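You operate a simulated robot arm through the tools that you are given. There is no shell and no other tool.

You are at the controls of a simulated robot arm. One attempt, no reset.

JOB
Wind the loose ribbon on to the yellow spool at the winder, then shut the spool in the wood box.

The check looks at the end state, three seconds after you hand in, the way a careful person would. Anything else that was tipped, shoved, dropped, spilled or broken makes it a failure.

ROBOT AND FRAMES
A 6-joint arm with a two-finger parallel gripper, fixed in place. Base frame: the origin is on the floor under the middle of its stand, x ahead of it, y to its left, z up. Units: cm, rad, N and s.
With the tool pointing down near the work surface it reaches from about 26 to 68 cm from the base axis. Its first joint turns from -2.897 to 2.897 rad. Payload 4.1 kg.
The TCP is the grasp point between the finger pads, 2.3 cm short of the fingertips. In the tool frame z runs along the fingers and y along their closing line. The gripper opens to 9.4 cm. The fingers are 3.8 cm wide and 1 cm thick; the gripper's body (5.4 by 9.6 cm) begins 3.9 cm behind the TCP.
Orientation is that of the tool frame in the base frame, as a unit quaternion [x, y, z, w]. With the fingers straight down and closing along the base's y, the tool's x points along the base's -x, its y along +y and its z along -z.

CONTROLS
- The arm moves only by the tool drive_tool. Its argument "increments" is one flat list of numbers, 7 for each row, row after row: the shift along the tool's x, y, z in cm, then the turn, a rotation vector about the tool's x, y, z in rad, then the closure, from 0 (fully open) to 1 (shut). In form: [dx, dy, dz, wx, wy, wz, grip, dx, dy, dz, wx, wy, wz, grip, ...]. A call has 1 to 20 rows; each row shifts and turns the commanded pose from where the row before left it, along the tool's axes as they then stand. Each row takes 0.2 s and may step no farther than 5 cm and 0.15 rad from the row before; otherwise, or with a gripper value out of range, the whole call is refused. Where a pose cannot be reached the arm comes as near as it can. A force on the tool above 50 N (or 10 N above the force at the start of the call, whichever is more), or a blocked arm, ends the call early, and 0.2 s more pass. Each finger travels about 4.5 cm/s and halts on what it meets, pressing with about 41 N; the grip force reading is that of the motor and also rises with nothing between the fingers. The clock runs only during rows and for 0.2 s after the last one: add rows that do not move to give the fingers time. The reply holds the time, the measured pose of the TCP, the force on the tool along the base axes, the opening and the grip force, in the units named above and with some noise, with the torque about the TCP (base axes, N m) and any sound that the robot's microphone picked up.
- Cameras (640 x 400 px; columns grow to the right, rows downward): "scene" is fixed at [4.89, 65.01, 162.8]; the picture's right is [-0.94, -0.33, 0.00], its down [-0.11, 0.30, -0.95] and it looks along [0.32, -0.89, -0.32] (base axes); focal length 358 px, centre (320, 200). "wrist" rides on the gripper at [8.6, 1.6, -7.4] in the tool frame; the picture's right is [-0.18, 0.98, 0.00], its down [-0.58, -0.11, -0.81] and it looks along [-0.79, -0.15, 0.59] (tool axes); focal length 243 px, centre (320, 200). There is no depth. A picture from a camera that has moved, and an enlarged one, comes with that camera's place and axes in the base frame and with its lens.
- grab_frame(camera): a new picture of that camera. No time passes.
- lift_body(by): slides the trunk up (or, below 0, down) by that many cm; the arm rides with it, the base frame stays. It gives what a move gives, with no picture.
- inspect(camera, box): a new picture of the part [left, top, right, bottom] of that camera's present view, enlarged. No time passes.
- job_done(): hands the job in; it is judged then, once.

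Nothing tells you positions but the pictures and the camera data. Unless the task says otherwise, let go and move clear before handing in.

The tools are called after ">>>" as name(argument=value, ...) on one line, values as JSON. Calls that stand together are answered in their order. drive_tool: Moves the arm, as the interface text tells. Its arguments: {"type":"object","properties":{"increments":{"type":"array","items":{"type":"number"}}},"required":["increments"]} The other tools are called the same way: lift_body (by) moves the trunk up or down; grab_frame (camera) takes a picture; inspect (camera, box) takes an enlarged picture of a part of a camera's view; job_done () hands the job in.

At the start:

```text
t: 0.0
tcp_pos: [26.19, -14.07, 138.39]
tool_rot: [0.0, 1.0, -0.001, 0.0]
contact_force: [0.4, -0.2, 0.9]
torque: [-0.01, 0.0, 0.02]
grip_width: 9.4
grasp_force: 0.0
trunk travel left (down, up): [-52.5, 6.5]
```

scene: 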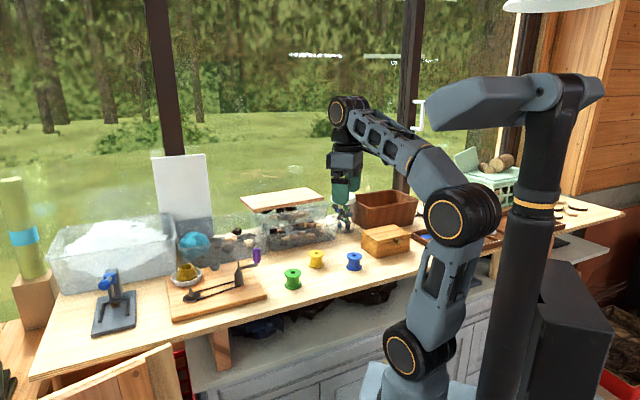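
wrist: 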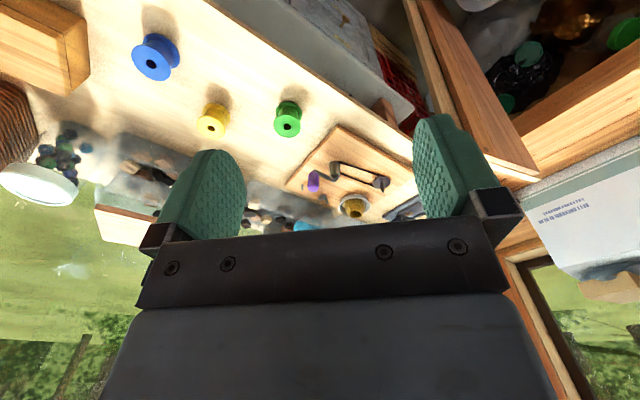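

I see a bench with green, yellow and blue spools, a wooden board with a crank-like winder, a small wood box and other clutter. I'll enlarge parts of the pictures before I move anything.

>>> inspect(camera="scene", box=[150, 230, 310, 330])

>>> inspect(camera="scene", box=[280, 180, 440, 280])

>>> inspect(camera="scene", box=[80, 240, 200, 340])

>>> inspect(camera="wrist", box=[0, 0, 240, 150])

>>> inspect(camera="wrist", box=[180, 80, 420, 230])

```text
4.00 times, centred on (230, 280) of scene
camera zoom: at [4.89, 65.01, 162.8], right [-0.94, -0.33, 0.0], down [-0.11, 0.3, -0.95], along [0.32, -0.89, -0.32], focal length 1434 px, centre (680, -120)
```

zoom: 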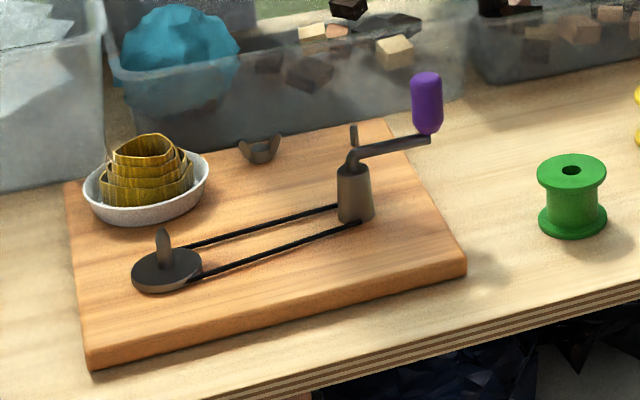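

```text
4.00 times, centred on (360, 230) of scene
camera zoom: at [4.89, 65.01, 162.8], right [-0.94, -0.33, 0.0], down [-0.11, 0.3, -0.95], along [0.32, -0.89, -0.32], focal length 1434 px, centre (160, 80)
```

zoom: 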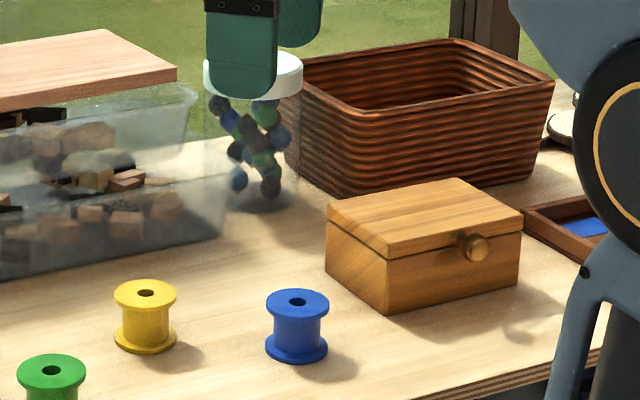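

```text
4.00 times, centred on (140, 290) of scene
camera zoom: at [4.89, 65.01, 162.8], right [-0.94, -0.33, 0.0], down [-0.11, 0.3, -0.95], along [0.32, -0.89, -0.32], focal length 1434 px, centre (1040, -160)
```

zoom: 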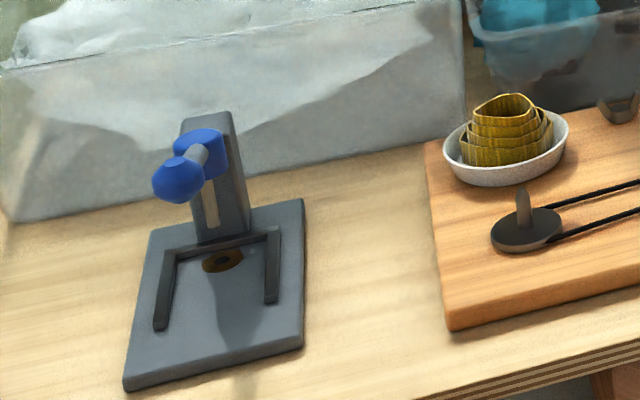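

```text
2.67 times, centred on (120, 75) of wrist
camera zoom: at [17.69, -12.55, 145.97], right [0.18, 0.98, 0.0], down [0.58, -0.11, 0.81], along [0.79, -0.15, -0.59], focal length 647 px, centre (853, 533)
```

zoom: 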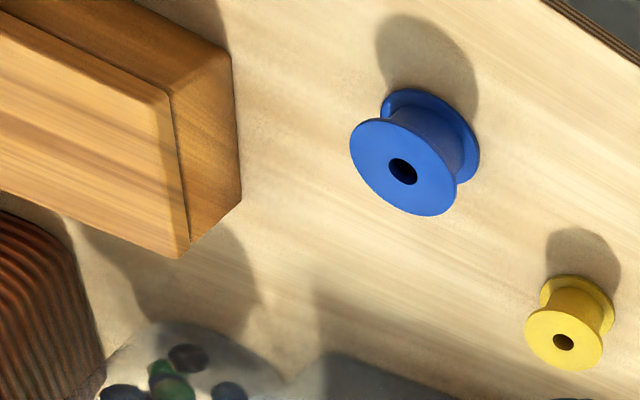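

```text
2.67 times, centred on (300, 155) of wrist
camera zoom: at [17.69, -12.55, 145.97], right [0.18, 0.98, 0.0], down [0.58, -0.11, 0.81], along [0.79, -0.15, -0.59], focal length 647 px, centre (373, 320)
```

zoom: 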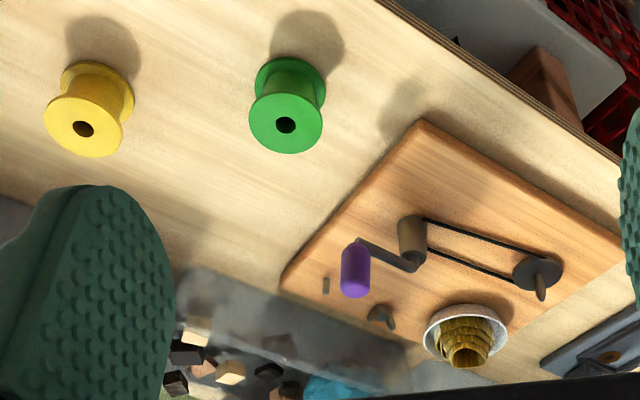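

The bench top is near z 101. I take the yellow spool to be at about (43.7, -39.4), the winder spindle at (69, -5.7), the crank hub at (60.5, -17) and the box around (23, -59). I'll move over the winder for a closer look.

>>> drive_tool(increments=[-2.8, 0.25, -1, 0, 0, 0, 0, -2.8, 0.25, 1.5, 0, 0, 0, 0, -2.8, 0.25, 2, 0, 0, 0, 0, -2.8, 0.25, 2, 0, 0, 0, 0, -2.8, 0.25, 2, 0, 0, 0, 0, -2.8, 0.25, 2, 0, 0, 0, 0, -2.8, 0.25, 2, 0, 0, 0, 0, -2.2, 0.25, 2, 0, 0, 0, 0])

```text
t: 1.8
tcp_pos: [48.67, -11.74, 125.11]
tool_rot: [-0.001, 1.0, -0.003, -0.003]
contact_force: [0.0, -0.3, 0.0]
torque: [0.02, -0.05, 0.03]
grip_width: 9.4
grasp_force: 0.0
trunk travel left (down, up): [-52.5, 6.5]
```

The arm is now over the near side of the winder, and I'll take pictures from here.

>>> grab_frame(camera="wrist")

>>> grab_frame(camera="scene")

>>> inspect(camera="wrist", box=[200, 0, 420, 140])

```text
taken
camera wrist: at [40.08, -10.05, 132.56], right [0.18, 0.98, -0.01], down [0.58, -0.1, 0.8], along [0.79, -0.15, -0.59], focal length 243 px, centre (320, 200)
```

wrist: 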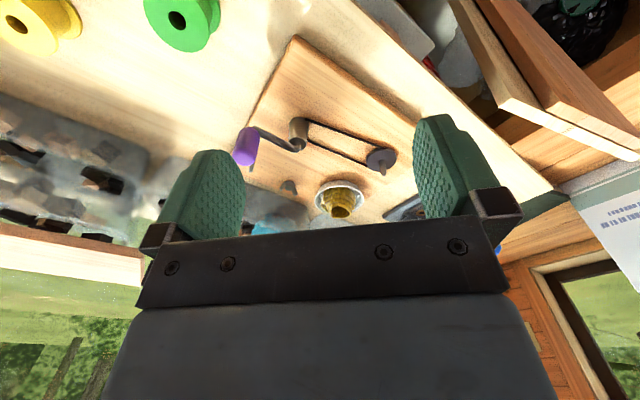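

```text
taken
```

scene: 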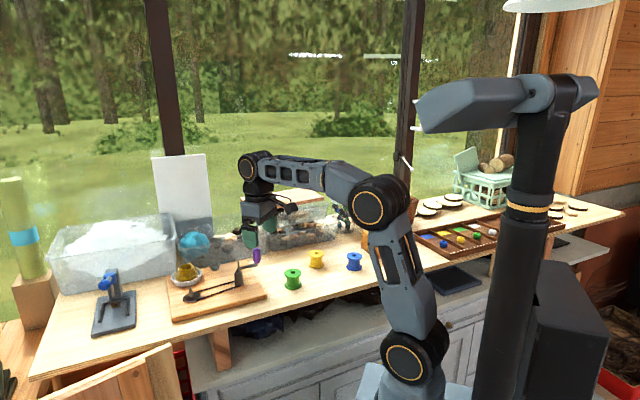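

```text
2.86 times, centred on (310, 70) of wrist
camera zoom: at [40.08, -10.05, 132.56], right [0.18, 0.98, -0.01], down [0.58, -0.1, 0.8], along [0.79, -0.15, -0.59], focal length 693 px, centre (349, 571)
```

zoom: 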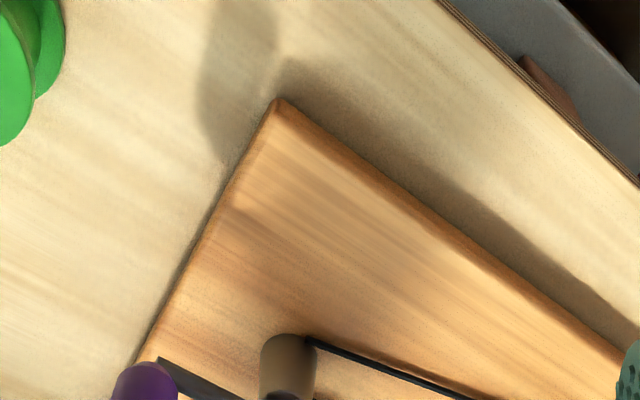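

I can see the winder clearly now and will enlarge it, together with the parts of the bench that have come into view.

>>> inspect(camera="wrist", box=[220, 90, 420, 220])

>>> inspect(camera="scene", box=[400, 180, 600, 300])

>>> inspect(camera="scene", box=[160, 230, 280, 320])

```text
3.08 times, centred on (320, 155) of wrist
camera zoom: at [40.08, -10.05, 132.56], right [0.18, 0.98, -0.01], down [0.58, -0.1, 0.8], along [0.79, -0.15, -0.59], focal length 746 px, centre (320, 338)
```

zoom: 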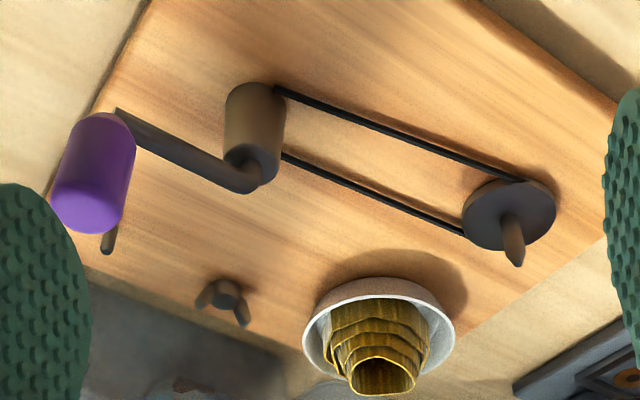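

```text
3.20 times, centred on (500, 240) of scene
camera zoom: at [4.89, 65.01, 162.8], right [-0.94, -0.33, 0.0], down [-0.11, 0.3, -0.95], along [0.32, -0.89, -0.32], focal length 1147 px, centre (-256, 72)
```

zoom: 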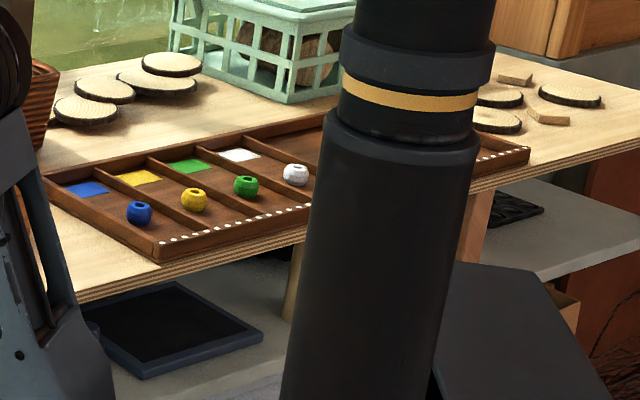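

```text
4.44 times, centred on (220, 275) of scene
camera zoom: at [4.89, 65.01, 162.8], right [-0.94, -0.33, 0.0], down [-0.11, 0.3, -0.95], along [0.32, -0.89, -0.32], focal length 1594 px, centre (764, -133)
```

zoom: 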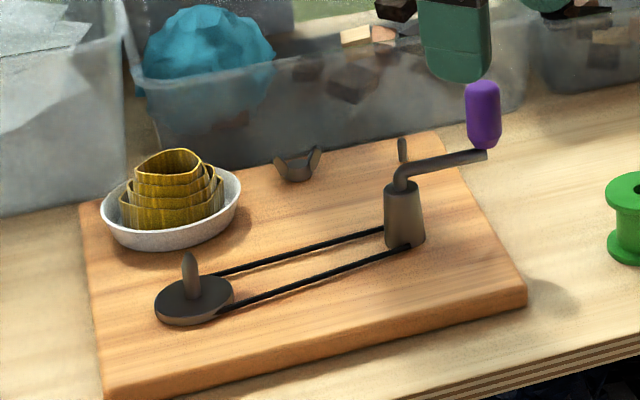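

The spindle has a tapered pin about 3 cm tall near (69.2, -5.6), which is at the limit of reach. The crank handle is near (56.7, -21.6). I'll raise the trunk for extra reach and then look down on the yellow spool.

>>> lift_body(by=6)

```text
t: 2.8
tcp_pos: [47.59, -12.38, 131.4]
tool_rot: [0.002, 1.0, -0.001, 0.002]
contact_force: [0.5, 0.3, 0.2]
torque: [-0.02, -0.01, 0.01]
grip_width: 9.39
grasp_force: 0.0
trunk travel left (down, up): [-58.5, 0.5]
```

The reading shifted by about a centimetre without a commanded move, so I'll check the measurement noise with still rows.

>>> drive_tool(increments=[0, 0, 0, 0, 0, 0, 0, 0, 0, 0, 0, 0, 0, 0])

>>> drive_tool(increments=[0, 0, 0, 0, 0, 0, 0])

>>> drive_tool(increments=[0, 0, 0, 0, 0, 0, 0])

```text
t: 3.4
tcp_pos: [48.38, -11.42, 131.29]
tool_rot: [0.0, 1.0, -0.005, 0.001]
contact_force: [0.3, 0.2, -1.1]
torque: [-0.03, 0.03, -0.01]
grip_width: 9.41
grasp_force: 0.0
trunk travel left (down, up): [-58.5, 0.5]
```

```text
t: 3.8
tcp_pos: [47.95, -11.96, 131.35]
tool_rot: [0.001, 1.0, -0.001, 0.002]
contact_force: [-0.3, -0.4, -0.2]
torque: [0.0, 0.02, 0.0]
grip_width: 9.37
grasp_force: 0.0
trunk travel left (down, up): [-58.5, 0.5]
```

```text
t: 4.2
tcp_pos: [47.96, -11.99, 131.32]
tool_rot: [0.001, 1.0, -0.003, 0.002]
contact_force: [-0.1, -0.4, 0.2]
torque: [0.0, 0.0, 0.0]
grip_width: 9.4
grasp_force: 0.0
trunk travel left (down, up): [-58.5, 0.5]
```

Position readings jitter by roughly ±0.5 cm, so I'll average them and dead-reckon from the commands, taking the TCP as about (48.1, -11.9, 131.3). Next I'll move sideways at this height and come down above the yellow spool.

>>> drive_tool(increments=[0.63, -3.93, 0, 0, 0, 0, 0, 0.63, -3.93, 0, 0, 0, 0, 0, 0.63, -3.93, 0, 0, 0, 0, 0, 0.63, -3.93, 0, 0, 0, 0, 0, 0.63, -3.93, 0, 0, 0, 0, 0, 0.63, -3.93, 0, 0, 0, 0, 0, 0.62, -3.92, 0, 0, 0, 0, 0, 0, 0, 3.3, 0, 0, 0, 0, 0, 0, 3.0, 0, 0, 0, 0, 0, 0, 3.0, 0, 0, 0, 0, 0, 0, 3.0, 0, 0, 0, 0, 0, 0, 0, 0, 0, 0, 0])

>>> grab_frame(camera="wrist")

>>> drive_tool(increments=[0, 0, 0, 0, 0, 0, 0])

>>> drive_tool(increments=[0, 0, 0, 0, 0, 0, 0])

>>> drive_tool(increments=[0, 0, 0, 0, 0, 0, 0])

>>> inspect(camera="wrist", box=[240, 20, 400, 120])

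>>> inspect(camera="scene", box=[250, 190, 410, 290])

```text
t: 4.7
tcp_pos: [43.4, -20.82, 131.32]
tool_rot: [0.003, 1.0, 0.015, 0.018]
contact_force: [-0.3, -0.1, -0.2]
torque: [-0.02, 0.0, 0.01]
grip_width: 9.38
grasp_force: 0.0
trunk travel left (down, up): [-58.5, 0.5]
stopped in row 2: the arm was blocked; the commanded pose is now the measured one
```

```text
taken
camera wrist: at [34.67, -19.31, 138.4], right [0.19, 0.98, 0.04], down [0.55, -0.14, 0.82], along [0.81, -0.14, -0.57], focal length 243 px, centre (320, 200)
```

wrist: 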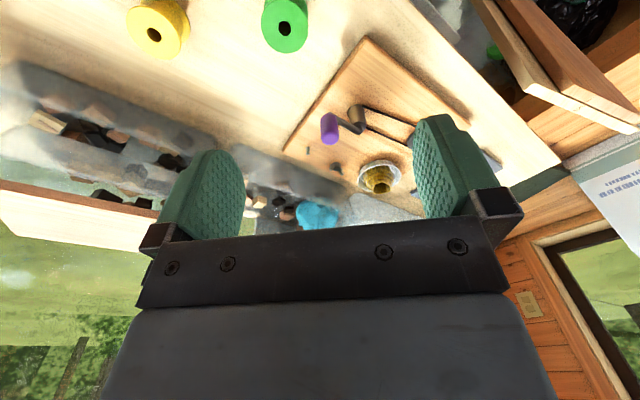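

```text
t: 5.0
tcp_pos: [43.36, -21.33, 131.18]
tool_rot: [0.001, 1.0, 0.019, 0.017]
contact_force: [1.0, 0.4, 0.1]
torque: [-0.05, 0.05, 0.0]
grip_width: 9.4
grasp_force: 0.0
trunk travel left (down, up): [-58.5, 0.5]
```

```text
t: 5.5
tcp_pos: [44.38, -20.09, 130.96]
tool_rot: [0.0, 1.0, 0.013, 0.013]
contact_force: [-0.2, 0.9, 0.0]
torque: [-0.04, 0.02, 0.01]
grip_width: 9.41
grasp_force: 0.0
trunk travel left (down, up): [-58.5, 0.5]
```

```text
t: 5.8
tcp_pos: [44.85, -19.61, 130.85]
tool_rot: [0.001, 1.0, 0.011, 0.011]
contact_force: [-0.1, -0.9, -0.6]
torque: [0.03, -0.04, 0.01]
grip_width: 9.43
grasp_force: 0.0
trunk travel left (down, up): [-58.5, 0.5]
```

```text
4.00 times, centred on (320, 70) of wrist
camera zoom: at [36.09, -18.03, 138.24], right [0.19, 0.98, 0.03], down [0.56, -0.13, 0.82], along [0.81, -0.14, -0.58], focal length 970 px, centre (320, 720)
```

zoom: 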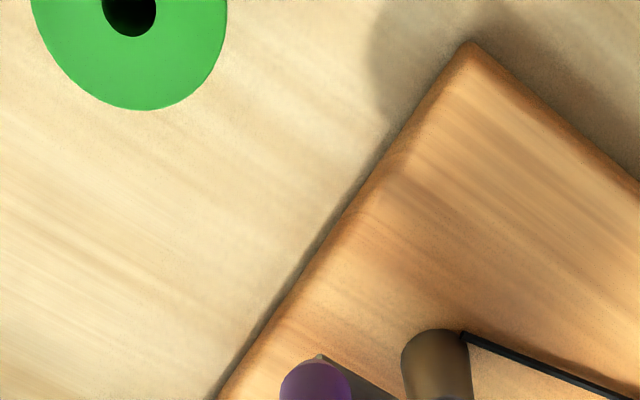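

```text
4.00 times, centred on (330, 240) of scene
camera zoom: at [4.89, 65.01, 162.8], right [-0.94, -0.33, 0.0], down [-0.11, 0.3, -0.95], along [0.32, -0.89, -0.32], focal length 1434 px, centre (280, 40)
```

zoom: 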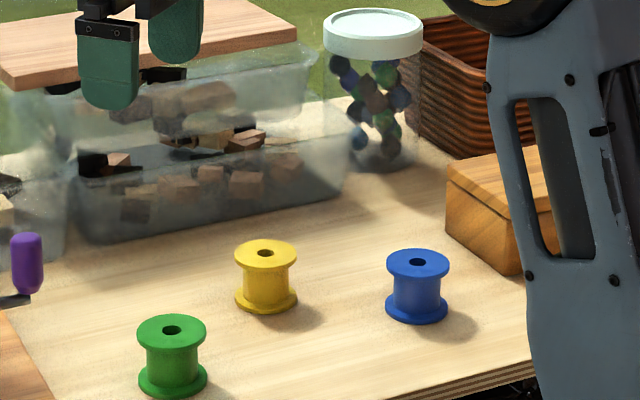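

The move stopped early with "blocked" and the pose wobbled a little. I'll look at the whole scene to see what the arm met.

>>> grab_frame(camera="scene")

>>> drive_tool(increments=[0, 0, 0, 0, 0, 0, 0])

>>> drive_tool(increments=[0, 0, 0, 0, 0, 0, 0])

```text
taken
```

scene: 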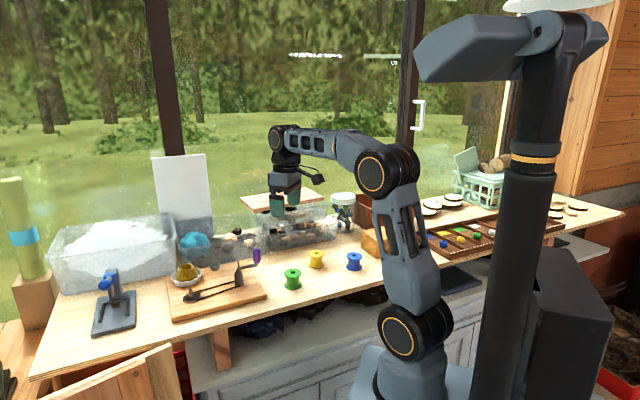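

```text
t: 6.2
tcp_pos: [44.65, -19.4, 130.99]
tool_rot: [0.001, 1.0, 0.01, 0.012]
contact_force: [-0.8, -0.1, 0.3]
torque: [0.02, -0.07, -0.01]
grip_width: 9.41
grasp_force: 0.0
trunk travel left (down, up): [-58.5, 0.5]
```

```text
t: 6.7
tcp_pos: [44.29, -19.75, 131.08]
tool_rot: [0.002, 1.0, 0.011, 0.015]
contact_force: [-0.7, 0.0, 0.7]
torque: [-0.01, -0.03, 0.03]
grip_width: 9.39
grasp_force: 0.0
trunk travel left (down, up): [-58.5, 0.5]
```

Nothing visible touches the arm and the tool force is near zero, so I suspect tracking lag. I'll correct the small tilt and continue with smaller steps.

>>> drive_tool(increments=[0, 0, 0, 0.023, 0.026, 0, 0, 0, -1, 0, 0, 0, 0, 0, 0, -1.5, 0, 0, 0, 0, 0, 0, -1.5, 0, 0, 0, 0, 0, 0, -1, 0, 0, 0, 0, 0, 0, 0, 0, 0, 0, 0, 0])

>>> drive_tool(increments=[0, 0, 0, 0, 0, 0, 0])

>>> drive_tool(increments=[0, 0, 0, 0, 0, 0, 0])

```text
t: 7.0
tcp_pos: [40.5, -24.51, 130.6]
tool_rot: [0.004, 0.999, 0.025, 0.025]
contact_force: [0.4, 0.3, 0.3]
torque: [-0.02, 0.0, 0.03]
grip_width: 9.39
grasp_force: 0.1
trunk travel left (down, up): [-58.5, 0.5]
stopped in row 1: the arm was blocked; the commanded pose is now the measured one
```

```text
t: 7.3
tcp_pos: [37.42, -28.88, 129.77]
tool_rot: [0.005, 0.998, 0.042, 0.038]
contact_force: [0.3, 0.4, 0.5]
torque: [0.0, 0.04, -0.02]
grip_width: 9.4
grasp_force: 0.1
trunk travel left (down, up): [-58.5, 0.5]
stopped in row 1: the arm was blocked; the commanded pose is now the measured one
```

```text
t: 7.7
tcp_pos: [37.27, -29.37, 129.76]
tool_rot: [0.003, 0.998, 0.043, 0.038]
contact_force: [0.6, 0.7, -0.7]
torque: [-0.08, 0.02, -0.01]
grip_width: 9.42
grasp_force: 0.0
trunk travel left (down, up): [-58.5, 0.5]
```

The arm moved farther than I commanded and stopped again, which looks like a joint-configuration problem. I'll look at the arm's shape before doing anything else.

>>> grab_frame(camera="scene")

>>> grab_frame(camera="wrist")

>>> drive_tool(increments=[0, 0, 0, 0, 0, 0, 0])

```text
taken
```

scene: 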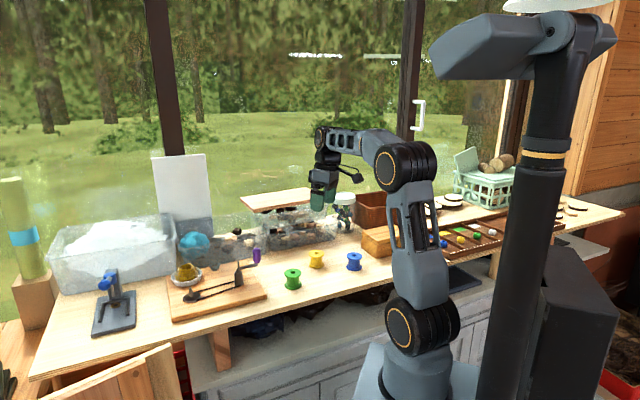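

```text
taken
camera wrist: at [28.23, -28.21, 136.65], right [0.19, 0.98, 0.1], down [0.52, -0.18, 0.84], along [0.83, -0.11, -0.54], focal length 243 px, centre (320, 200)
```

wrist: 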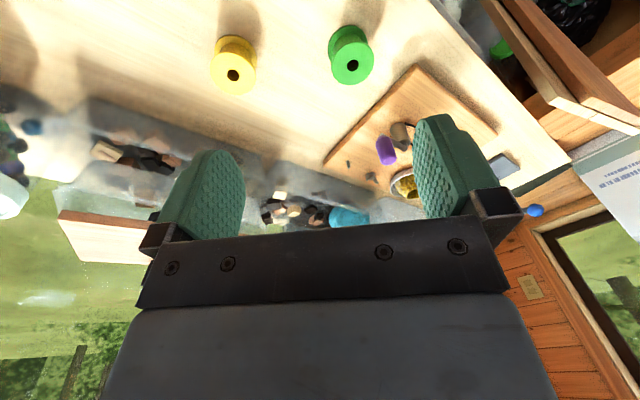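

```text
t: 8.1
tcp_pos: [38.58, -27.48, 129.78]
tool_rot: [0.002, 0.999, 0.036, 0.033]
contact_force: [-0.5, 0.5, -0.5]
torque: [0.02, -0.01, 0.0]
grip_width: 9.4
grasp_force: 0.1
trunk travel left (down, up): [-58.5, 0.5]
```

The arm is now stable with a slight tilt. I'll enlarge the robot's body to understand its shape and whether something is rubbing.

>>> inspect(camera="scene", box=[320, 0, 640, 200])

>>> inspect(camera="scene", box=[320, 200, 640, 400])

>>> drive_tool(increments=[0, 0, 0, 0, 0, 0, 0])

>>> drive_tool(increments=[0, 0, 0, 0, 0, 0, 0])

```text
2.00 times, centred on (480, 100) of scene
camera zoom: at [4.89, 65.01, 162.8], right [-0.94, -0.33, 0.0], down [-0.11, 0.3, -0.95], along [0.32, -0.89, -0.32], focal length 717 px, centre (0, 400)
```

zoom: 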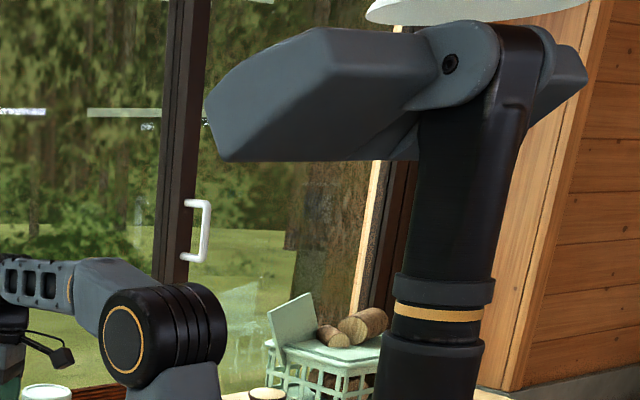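

```text
2.00 times, centred on (480, 300) of scene
camera zoom: at [4.89, 65.01, 162.8], right [-0.94, -0.33, 0.0], down [-0.11, 0.3, -0.95], along [0.32, -0.89, -0.32], focal length 717 px, centre (0, 0)
```

zoom: 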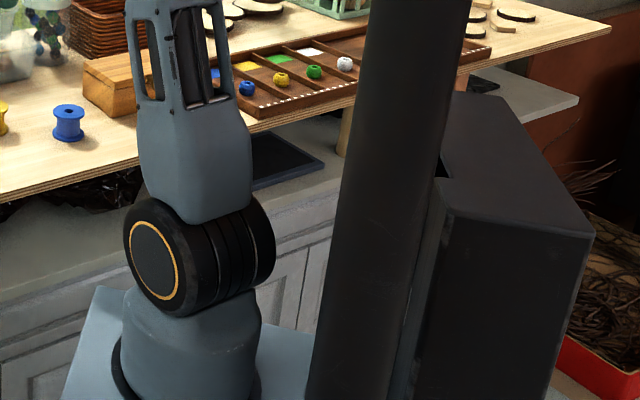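

```text
t: 8.5
tcp_pos: [38.34, -27.85, 129.87]
tool_rot: [0.003, 0.999, 0.038, 0.034]
contact_force: [-0.1, -0.1, -0.4]
torque: [0.01, -0.03, 0.01]
grip_width: 9.37
grasp_force: 0.1
trunk travel left (down, up): [-58.5, 0.5]
```

```text
t: 8.9
tcp_pos: [37.77, -28.43, 129.66]
tool_rot: [0.004, 0.999, 0.04, 0.035]
contact_force: [-0.3, 0.8, -0.2]
torque: [-0.01, 0.02, 0.01]
grip_width: 9.41
grasp_force: 0.1
trunk travel left (down, up): [-58.5, 0.5]
```

The body hardly moved, but the tool has tilted about 0.1 rad sideways since I raised the trunk, which also put the head close to the lamp. I'll lower the trunk back to where the arm behaved well and check the readings.

>>> lift_body(by=-6)

>>> drive_tool(increments=[0, 0, 0, 0, 0, 0, 0])

>>> grab_frame(camera="scene")

```text
t: 9.9
tcp_pos: [37.92, -28.39, 123.8]
tool_rot: [0.003, 0.999, 0.039, 0.035]
contact_force: [-0.2, -0.8, -0.3]
torque: [0.02, -0.01, 0.0]
grip_width: 9.38
grasp_force: 0.0
trunk travel left (down, up): [-52.5, 6.5]
```

```text
t: 10.3
tcp_pos: [38.07, -28.06, 123.84]
tool_rot: [0.004, 0.999, 0.038, 0.034]
contact_force: [-0.1, -0.7, -0.5]
torque: [-0.02, 0.02, 0.03]
grip_width: 9.4
grasp_force: 0.1
trunk travel left (down, up): [-52.5, 6.5]
```

```text
taken
```

scene: 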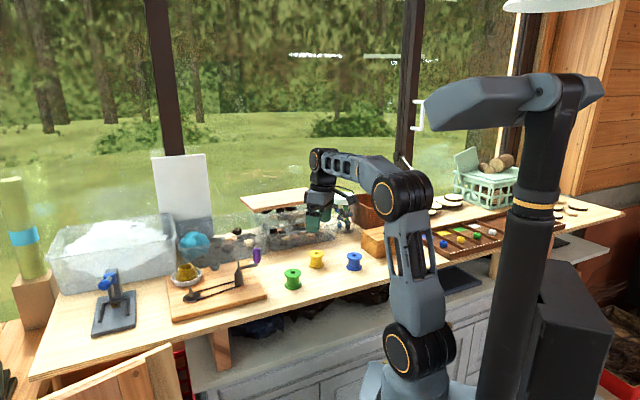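

Back at the original trunk height the pose is steady, but the tilt remains. I'll test one small corrective turn and watch how it responds.

>>> drive_tool(increments=[0, 0, 0, 0.02, 0.018, 0, 0, 0, 0, 0, 0, 0, 0, 0])

>>> drive_tool(increments=[0, 0, 0, 0, 0, 0, 0])

```text
t: 10.9
tcp_pos: [38.04, -28.13, 123.77]
tool_rot: [0.003, 0.999, 0.029, 0.025]
contact_force: [-1.0, 0.3, -0.3]
torque: [0.01, -0.01, 0.0]
grip_width: 9.41
grasp_force: 0.0
trunk travel left (down, up): [-52.5, 6.5]
```

```text
t: 11.3
tcp_pos: [38.14, -28.02, 123.79]
tool_rot: [0.003, 0.999, 0.028, 0.025]
contact_force: [-0.8, 0.2, 0.0]
torque: [-0.01, 0.02, -0.02]
grip_width: 9.42
grasp_force: 0.1
trunk travel left (down, up): [-52.5, 6.5]
```

The correction works properly at this trunk height. I'll finish levelling the tool.

>>> drive_tool(increments=[0, 0, 0, 0.028, 0.025, -0.003, 0, 0, 0, 0, 0.028, 0.025, -0.003, 0, 0, 0, 0, 0, 0, 0, 0])

>>> drive_tool(increments=[0, 0, 0, 0, 0, 0, 0])

>>> drive_tool(increments=[0, 0, 0, 0, 0, 0, 0])

```text
t: 12.1
tcp_pos: [38.2, -28.19, 123.78]
tool_rot: [0.0, 1.0, 0.001, 0.0]
contact_force: [0.4, -0.2, 0.5]
torque: [0.02, 0.02, 0.0]
grip_width: 9.37
grasp_force: 0.1
trunk travel left (down, up): [-52.5, 6.5]
```

```text
t: 12.5
tcp_pos: [38.08, -28.23, 123.72]
tool_rot: [0.0, 1.0, 0.0, 0.001]
contact_force: [0.5, 0.3, -1.5]
torque: [0.04, -0.02, -0.01]
grip_width: 9.42
grasp_force: 0.0
trunk travel left (down, up): [-52.5, 6.5]
```

```text
t: 12.9
tcp_pos: [38.13, -28.2, 123.74]
tool_rot: [0.0, 1.0, 0.001, 0.001]
contact_force: [0.3, 0.0, 0.2]
torque: [0.01, 0.01, 0.03]
grip_width: 9.41
grasp_force: 0.0
trunk travel left (down, up): [-52.5, 6.5]
```

The pose is now level and settled at (38.13, -28.20, 123.74), with noise under 0.1 cm, so the earlier jitter was real sway. I'll use slow, ramped moves from here, and will localize things from this settled pose.

>>> grab_frame(camera="wrist")

>>> inspect(camera="wrist", box=[200, 0, 440, 150])

```text
taken
camera wrist: at [29.56, -26.53, 131.22], right [0.18, 0.98, 0.0], down [0.58, -0.11, 0.81], along [0.79, -0.15, -0.59], focal length 243 px, centre (320, 200)
```

wrist: 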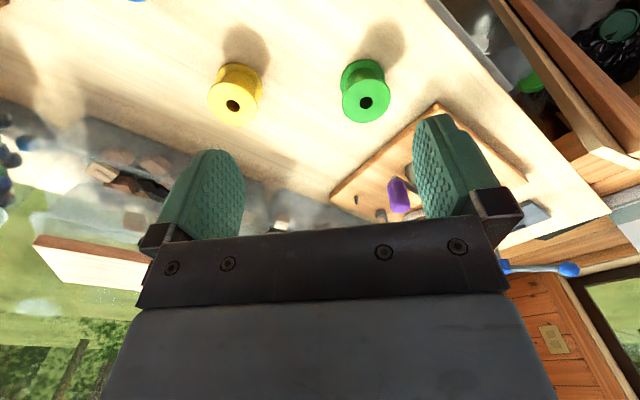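

```text
2.67 times, centred on (320, 75) of wrist
camera zoom: at [29.56, -26.53, 131.22], right [0.18, 0.98, 0.0], down [0.58, -0.11, 0.81], along [0.79, -0.15, -0.59], focal length 647 px, centre (320, 533)
```

zoom: 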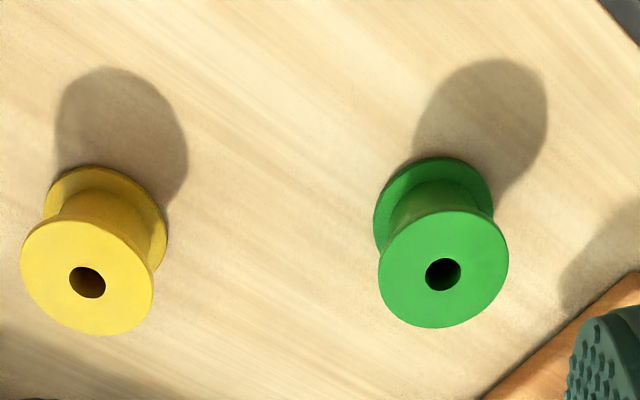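

The yellow spool comes out at about (43.6, -39.5) with its top near z 105.7 and a flange about 5.5 cm across. Before picking it up I'll see whether the arm can reach the spindle with the tool straight down.

>>> drive_tool(increments=[-0.37, 0.34, 0, 0, 0, 0, 0, -0.74, 0.68, 0, 0, 0, 0, 0, -1.1, 1.02, 0, 0, 0, 0, 0, -1.47, 1.35, 0, 0, 0, 0, 0, -1.47, 1.35, 0, 0, 0, 0, 0, -1.47, 1.35, 0, 0, 0, 0, 0, -1.47, 1.35, 0, 0, 0, 0, 0, -1.47, 1.35, 0, 0, 0, 0, 0, -1.47, 1.35, 0, 0, 0, 0, 0, -1.47, 1.35, 0, 0, 0, 0, 0, -1.47, 1.35, 0, 0, 0, 0, 0, -1.47, 1.35, 0, 0, 0, 0, 0, -1.47, 1.35, 0, 0, 0, 0, 0, -1.47, 1.35, 0, 0, 0, 0, 0, -1.47, 1.35, 0, 0, 0, 0, 0, -1.47, 1.35, 0, 0, 0, 0, 0, -1.1, 1.02, 0, 0, 0, 0, 0, -0.74, 0.68, 0, 0, 0, 0, 0, -0.37, 0.34, 0, 0, 0, 0, 0, 0, 0, 0, 0, 0, 0, 0])

>>> drive_tool(increments=[0, 0, 0, 0, 0, 0, 0, 0, 0, 0, 0, 0, 0, 0])

```text
t: 16.3
tcp_pos: [55.95, -13.04, 124.52]
tool_rot: [0.004, 1.0, 0.016, 0.017]
contact_force: [-0.3, 0.2, 0.7]
torque: [0.05, -0.03, -0.01]
grip_width: 9.4
grasp_force: 0.1
trunk travel left (down, up): [-52.5, 6.5]
stopped in row 16: the arm was blocked; the commanded pose is now the measured one
```

```text
t: 16.9
tcp_pos: [56.63, -12.32, 124.22]
tool_rot: [0.002, 1.0, 0.014, 0.011]
contact_force: [-0.2, -0.7, 0.1]
torque: [0.05, -0.03, 0.01]
grip_width: 9.39
grasp_force: 0.1
trunk travel left (down, up): [-52.5, 6.5]
```

The arm stopped again and was pushed the same way, toward -x -y with the same lean, so something keeps disturbing it. I'll look at both views before moving further.

>>> grab_frame(camera="scene")

>>> grab_frame(camera="wrist")

>>> drive_tool(increments=[0, 0, 0, 0, 0, 0, 0])

>>> drive_tool(increments=[0, 0, 0, 0, 0, 0, 0])

>>> drive_tool(increments=[0, 0, 0, 0, 0, 0, 0])

>>> drive_tool(increments=[0, 0, 0, 0, 0, 0, 0])

```text
taken
```

scene: 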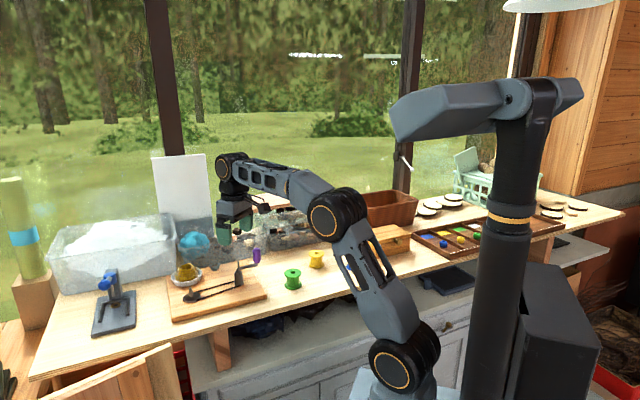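

```text
taken
camera wrist: at [47.94, -10.78, 131.44], right [0.19, 0.98, 0.03], down [0.56, -0.13, 0.82], along [0.81, -0.14, -0.58], focal length 243 px, centre (320, 200)
```

wrist: 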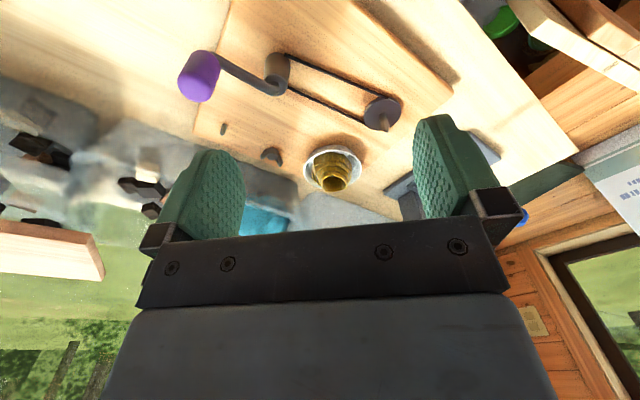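

```text
t: 17.3
tcp_pos: [56.12, -12.92, 124.28]
tool_rot: [0.003, 1.0, 0.016, 0.014]
contact_force: [-0.6, -0.3, -0.7]
torque: [-0.01, -0.04, -0.01]
grip_width: 9.39
grasp_force: 0.1
trunk travel left (down, up): [-52.5, 6.5]
```

```text
t: 17.7
tcp_pos: [56.29, -12.56, 124.23]
tool_rot: [0.002, 1.0, 0.015, 0.014]
contact_force: [0.8, -0.5, 0.0]
torque: [0.03, -0.02, 0.0]
grip_width: 9.39
grasp_force: 0.1
trunk travel left (down, up): [-52.5, 6.5]
```

```text
t: 18.1
tcp_pos: [56.28, -12.69, 124.3]
tool_rot: [0.002, 1.0, 0.015, 0.015]
contact_force: [0.8, 0.6, 0.3]
torque: [-0.01, -0.01, -0.02]
grip_width: 9.41
grasp_force: 0.1
trunk travel left (down, up): [-52.5, 6.5]
```

```text
t: 18.5
tcp_pos: [56.27, -12.61, 124.39]
tool_rot: [0.002, 1.0, 0.015, 0.014]
contact_force: [0.1, 0.1, -0.5]
torque: [-0.03, -0.01, 0.0]
grip_width: 9.41
grasp_force: 0.0
trunk travel left (down, up): [-52.5, 6.5]
```

The robot's body itself visibly swayed in that picture, and the readings have now settled. I'll take another picture at rest to see whether it has returned upright.

>>> grab_frame(camera="scene")

>>> inspect(camera="scene", box=[320, 200, 640, 400])

```text
taken
```

scene: 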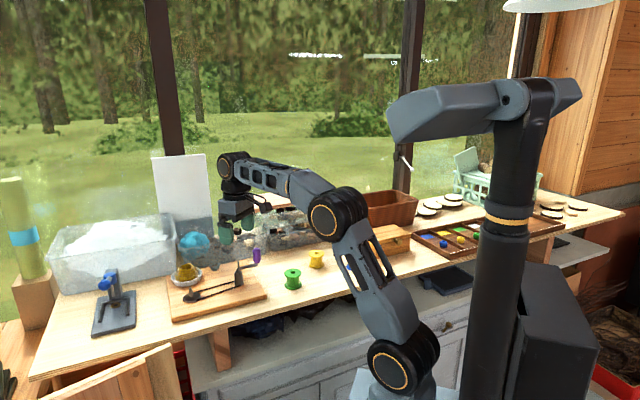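

```text
2.00 times, centred on (480, 300) of scene
camera zoom: at [4.89, 65.01, 162.8], right [-0.94, -0.33, 0.0], down [-0.11, 0.3, -0.95], along [0.32, -0.89, -0.32], focal length 717 px, centre (0, 0)
```

zoom: 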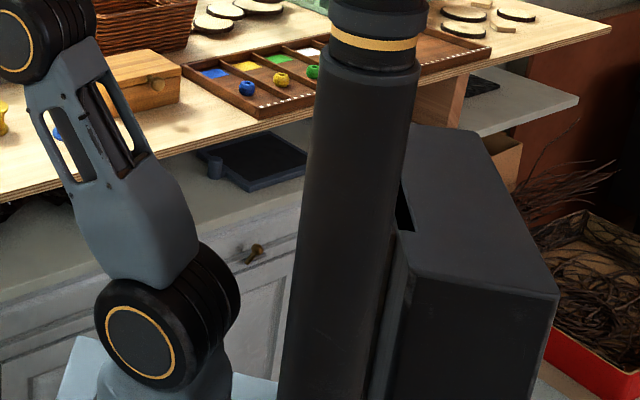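

The body leans a little more as the arm reaches out, and it is settled now. I'll level the tool in gentle steps and check that it stays put.

>>> drive_tool(increments=[0, 0, 0, 0.01, 0.01, -0.001, 0, 0, 0, 0, 0.01, 0.01, -0.001, 0, 0, 0, 0, 0.01, 0.009, -0.002, 0, 0, 0, 0, 0, 0, 0, 0, 0, 0, 0, 0, 0, 0, 0])

>>> drive_tool(increments=[0, 0, 0, 0, 0, 0, 0, 0, 0, 0, 0, 0, 0, 0])

>>> grab_frame(camera="scene")

```text
t: 19.7
tcp_pos: [56.4, -12.58, 124.24]
tool_rot: [0.001, 1.0, 0.0, 0.0]
contact_force: [0.6, 0.3, 0.3]
torque: [-0.01, -0.01, -0.03]
grip_width: 9.39
grasp_force: 0.1
trunk travel left (down, up): [-52.5, 6.5]
```

```text
t: 20.3
tcp_pos: [56.43, -12.61, 124.22]
tool_rot: [0.001, 1.0, -0.001, 0.0]
contact_force: [1.0, -0.5, 0.2]
torque: [0.03, 0.01, 0.02]
grip_width: 9.42
grasp_force: 0.1
trunk travel left (down, up): [-52.5, 6.5]
```

```text
taken
```

scene: 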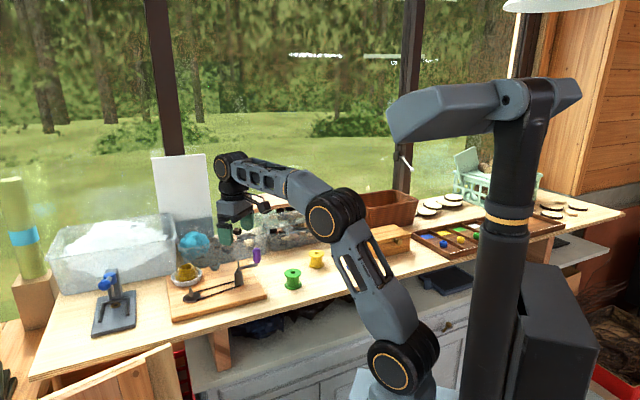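

The tool is level at (56.4, -12.6, 124.2). I'll move on toward the spindle slowly, about 1 cm per row.

>>> drive_tool(increments=[-0.3, 0.2, 0, 0, 0, 0, 0, -0.6, 0.4, 0, 0, 0, 0, 0, -0.8, 0.55, 0, 0, 0, 0, 0, -0.8, 0.55, 0, 0, 0, 0, 0, -0.8, 0.55, 0, 0, 0, 0, 0, -0.8, 0.55, 0, 0, 0, 0, 0, -0.8, 0.55, 0, 0, 0, 0, 0, -0.8, 0.55, 0, 0, 0, 0, 0, -0.8, 0.55, 0, 0, 0, 0, 0, -0.8, 0.55, 0, 0, 0, 0, 0, -0.8, 0.55, 0, 0, 0, 0, 0, -0.6, 0.4, 0, 0, 0, 0, 0, -0.3, 0.2, 0, 0, 0, 0, 0, 0, 0, 0, 0, 0, 0, 0, 0, 0, 0, 0, 0, 0, 0])

>>> drive_tool(increments=[0, 0, 0, 0, 0, 0, 0, 0, 0, 0, 0, 0, 0, 0])

```text
t: 21.1
tcp_pos: [54.26, -16.3, 124.82]
tool_rot: [0.003, 1.0, 0.019, 0.016]
contact_force: [-0.7, -0.4, -0.9]
torque: [-0.02, 0.01, 0.02]
grip_width: 9.41
grasp_force: 0.0
trunk travel left (down, up): [-52.5, 6.5]
stopped in row 4: the arm was blocked; the commanded pose is now the measured one
```

```text
t: 21.7
tcp_pos: [54.67, -16.23, 124.4]
tool_rot: [0.0, 1.0, 0.02, 0.013]
contact_force: [0.9, 0.1, 0.4]
torque: [-0.03, 0.01, 0.0]
grip_width: 9.42
grasp_force: 0.0
trunk travel left (down, up): [-52.5, 6.5]
```

It was pushed back again while moving slowly. I'll check the scene right away to compare the body's position.

>>> grab_frame(camera="scene")

>>> inspect(camera="scene", box=[320, 200, 640, 400])

>>> inspect(camera="scene", box=[160, 130, 400, 280])

```text
taken
```

scene: 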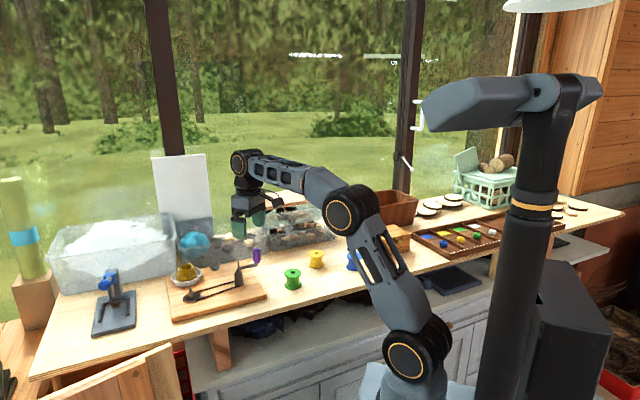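

```text
2.00 times, centred on (480, 300) of scene
camera zoom: at [4.89, 65.01, 162.8], right [-0.94, -0.33, 0.0], down [-0.11, 0.3, -0.95], along [0.32, -0.89, -0.32], focal length 717 px, centre (0, 0)
```

zoom: 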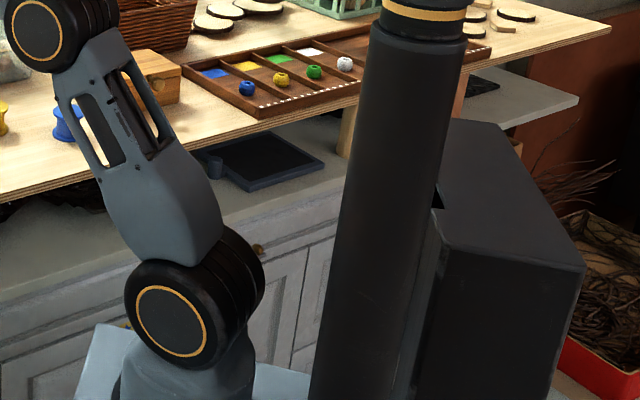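

```text
2.67 times, centred on (280, 205) of scene
camera zoom: at [4.89, 65.01, 162.8], right [-0.94, -0.33, 0.0], down [-0.11, 0.3, -0.95], along [0.32, -0.89, -0.32], focal length 956 px, centre (427, 187)
```

zoom: 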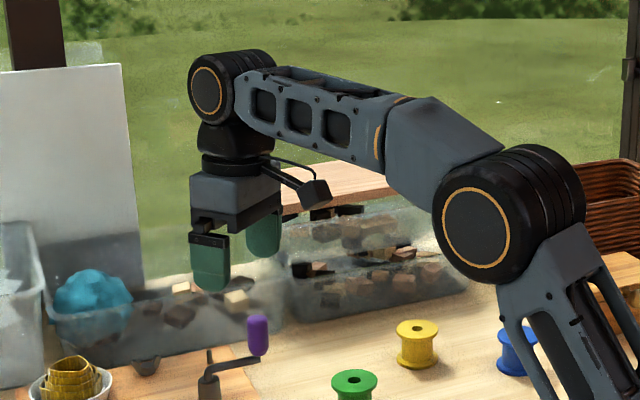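

The body is upright again, whereas it had been displaced along the bench direction before that last stop. I'll watch how it drifts while I hold still.

>>> drive_tool(increments=[0, 0, 0, 0, 0, 0, 0, 0, 0, 0, 0, 0, 0, 0, 0, 0, 0, 0, 0, 0, 0, 0, 0, 0, 0, 0, 0, 0, 0, 0, 0, 0, 0, 0, 0])

>>> inspect(camera="scene", box=[380, 60, 620, 210])

>>> inspect(camera="scene", box=[380, 250, 620, 400])

>>> drive_tool(increments=[0, 0, 0, 0, 0, 0, 0, 0, 0, 0, 0, 0, 0, 0, 0, 0, 0, 0, 0, 0, 0, 0, 0, 0, 0, 0, 0, 0, 0, 0, 0, 0, 0, 0, 0])

```text
t: 22.9
tcp_pos: [56.07, -14.41, 124.24]
tool_rot: [0.002, 1.0, 0.011, 0.009]
contact_force: [0.5, 0.2, 0.3]
torque: [-0.03, 0.02, 0.01]
grip_width: 9.42
grasp_force: 0.0
trunk travel left (down, up): [-52.5, 6.5]
```

```text
2.67 times, centred on (500, 135) of scene
camera zoom: at [4.89, 65.01, 162.8], right [-0.94, -0.33, 0.0], down [-0.11, 0.3, -0.95], along [0.32, -0.89, -0.32], focal length 956 px, centre (-160, 373)
```

zoom: 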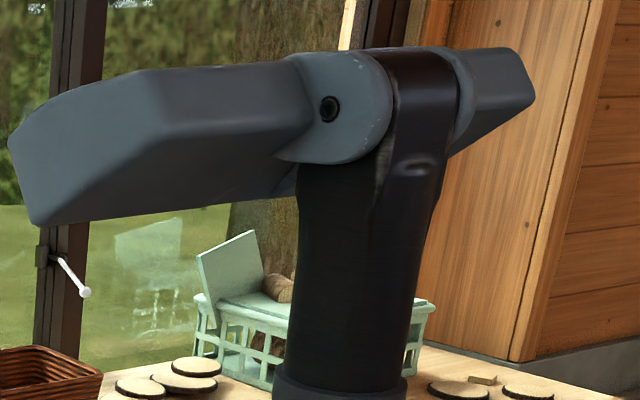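

```text
2.67 times, centred on (500, 325) of scene
camera zoom: at [4.89, 65.01, 162.8], right [-0.94, -0.33, 0.0], down [-0.11, 0.3, -0.95], along [0.32, -0.89, -0.32], focal length 956 px, centre (-160, -133)
```

zoom: 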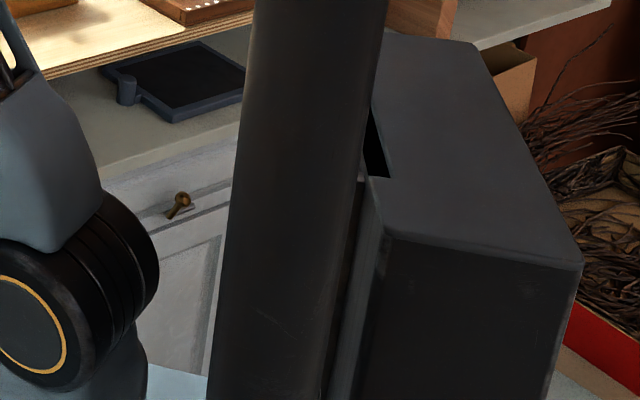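

```text
t: 24.1
tcp_pos: [54.96, -15.61, 124.47]
tool_rot: [0.002, 1.0, 0.016, 0.013]
contact_force: [0.1, -0.7, -0.4]
torque: [0.0, -0.01, 0.01]
grip_width: 9.42
grasp_force: 0.1
trunk travel left (down, up): [-52.5, 6.5]
```

The body is swaying slowly along the bench direction. I'll let it settle with a longer hold.

>>> drive_tool(increments=[0, 0, 0, 0, 0, 0, 0, 0, 0, 0, 0, 0, 0, 0, 0, 0, 0, 0, 0, 0, 0])

>>> drive_tool(increments=[0, 0, 0, 0, 0, 0, 0])

>>> drive_tool(increments=[0, 0, 0, 0, 0, 0, 0])

>>> drive_tool(increments=[0, 0, 0, 0, 0, 0, 0])

>>> drive_tool(increments=[0, 0, 0, 0, 0, 0, 0])

>>> drive_tool(increments=[0, 0, 0, 0, 0, 0, 0])

>>> drive_tool(increments=[0, 0, 0, 0, 0, 0, 0])

```text
t: 24.9
tcp_pos: [54.97, -15.52, 124.45]
tool_rot: [0.002, 1.0, 0.015, 0.013]
contact_force: [0.2, -0.4, 0.4]
torque: [0.02, -0.01, 0.03]
grip_width: 9.38
grasp_force: 0.1
trunk travel left (down, up): [-52.5, 6.5]
```

```text
t: 25.3
tcp_pos: [55.01, -15.44, 124.5]
tool_rot: [0.002, 1.0, 0.016, 0.013]
contact_force: [0.2, 0.4, 0.3]
torque: [-0.02, 0.01, -0.03]
grip_width: 9.41
grasp_force: 0.0
trunk travel left (down, up): [-52.5, 6.5]
```

```text
t: 25.7
tcp_pos: [55.14, -15.49, 124.47]
tool_rot: [0.001, 1.0, 0.015, 0.013]
contact_force: [1.5, 0.3, -0.4]
torque: [-0.01, -0.03, 0.01]
grip_width: 9.42
grasp_force: 0.0
trunk travel left (down, up): [-52.5, 6.5]
```

```text
t: 26.1
tcp_pos: [55.08, -15.37, 124.41]
tool_rot: [0.002, 1.0, 0.016, 0.013]
contact_force: [-0.8, 1.2, 0.8]
torque: [-0.01, -0.02, 0.03]
grip_width: 9.43
grasp_force: 0.1
trunk travel left (down, up): [-52.5, 6.5]
```

```text
t: 26.5
tcp_pos: [54.99, -15.38, 124.48]
tool_rot: [0.002, 1.0, 0.016, 0.014]
contact_force: [0.7, -0.1, -0.1]
torque: [0.01, -0.01, 0.03]
grip_width: 9.39
grasp_force: 0.0
trunk travel left (down, up): [-52.5, 6.5]
```

```text
t: 26.9
tcp_pos: [55.09, -15.44, 124.49]
tool_rot: [0.002, 1.0, 0.016, 0.013]
contact_force: [0.3, 0.9, -0.5]
torque: [-0.03, 0.0, 0.0]
grip_width: 9.42
grasp_force: 0.1
trunk travel left (down, up): [-52.5, 6.5]
```

```text
t: 27.3
tcp_pos: [54.96, -15.47, 124.46]
tool_rot: [0.002, 1.0, 0.016, 0.013]
contact_force: [-0.3, 0.9, -0.4]
torque: [-0.01, 0.01, -0.01]
grip_width: 9.39
grasp_force: 0.1
trunk travel left (down, up): [-52.5, 6.5]
```

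It has settled at (55.05, -15.43, 124.47). I'll view the body position at rest for comparison.

>>> grab_frame(camera="scene")

>>> inspect(camera="scene", box=[380, 60, 620, 210])

>>> inspect(camera="scene", box=[380, 250, 620, 400])

```text
taken
```

scene: 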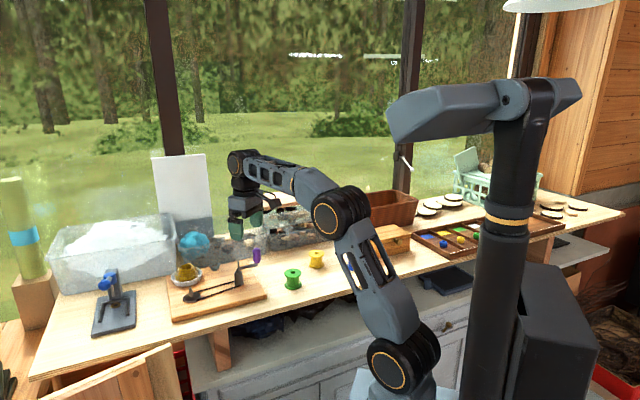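

```text
2.67 times, centred on (500, 135) of scene
camera zoom: at [4.89, 65.01, 162.8], right [-0.94, -0.33, 0.0], down [-0.11, 0.3, -0.95], along [0.32, -0.89, -0.32], focal length 956 px, centre (-160, 373)
```

zoom: 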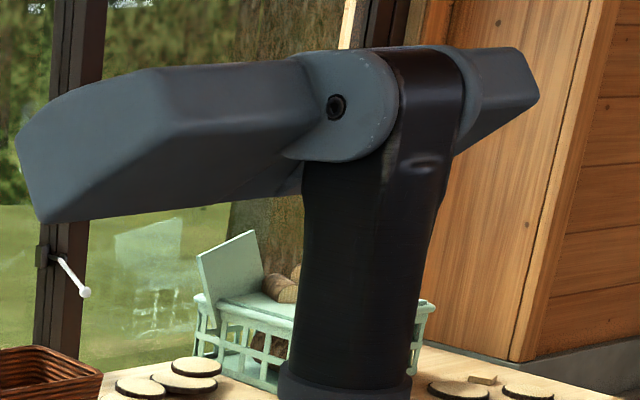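

```text
2.67 times, centred on (500, 325) of scene
camera zoom: at [4.89, 65.01, 162.8], right [-0.94, -0.33, 0.0], down [-0.11, 0.3, -0.95], along [0.32, -0.89, -0.32], focal length 956 px, centre (-160, -133)
```

zoom: 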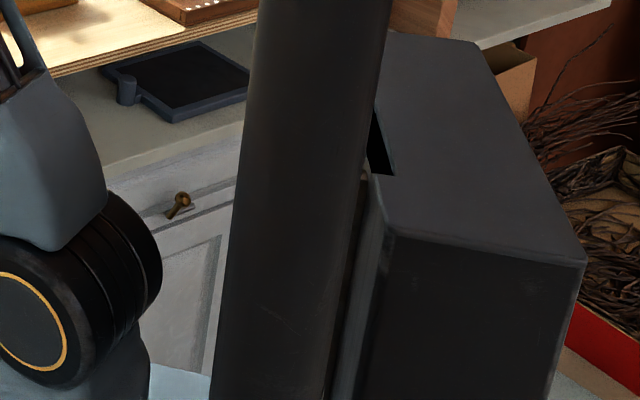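

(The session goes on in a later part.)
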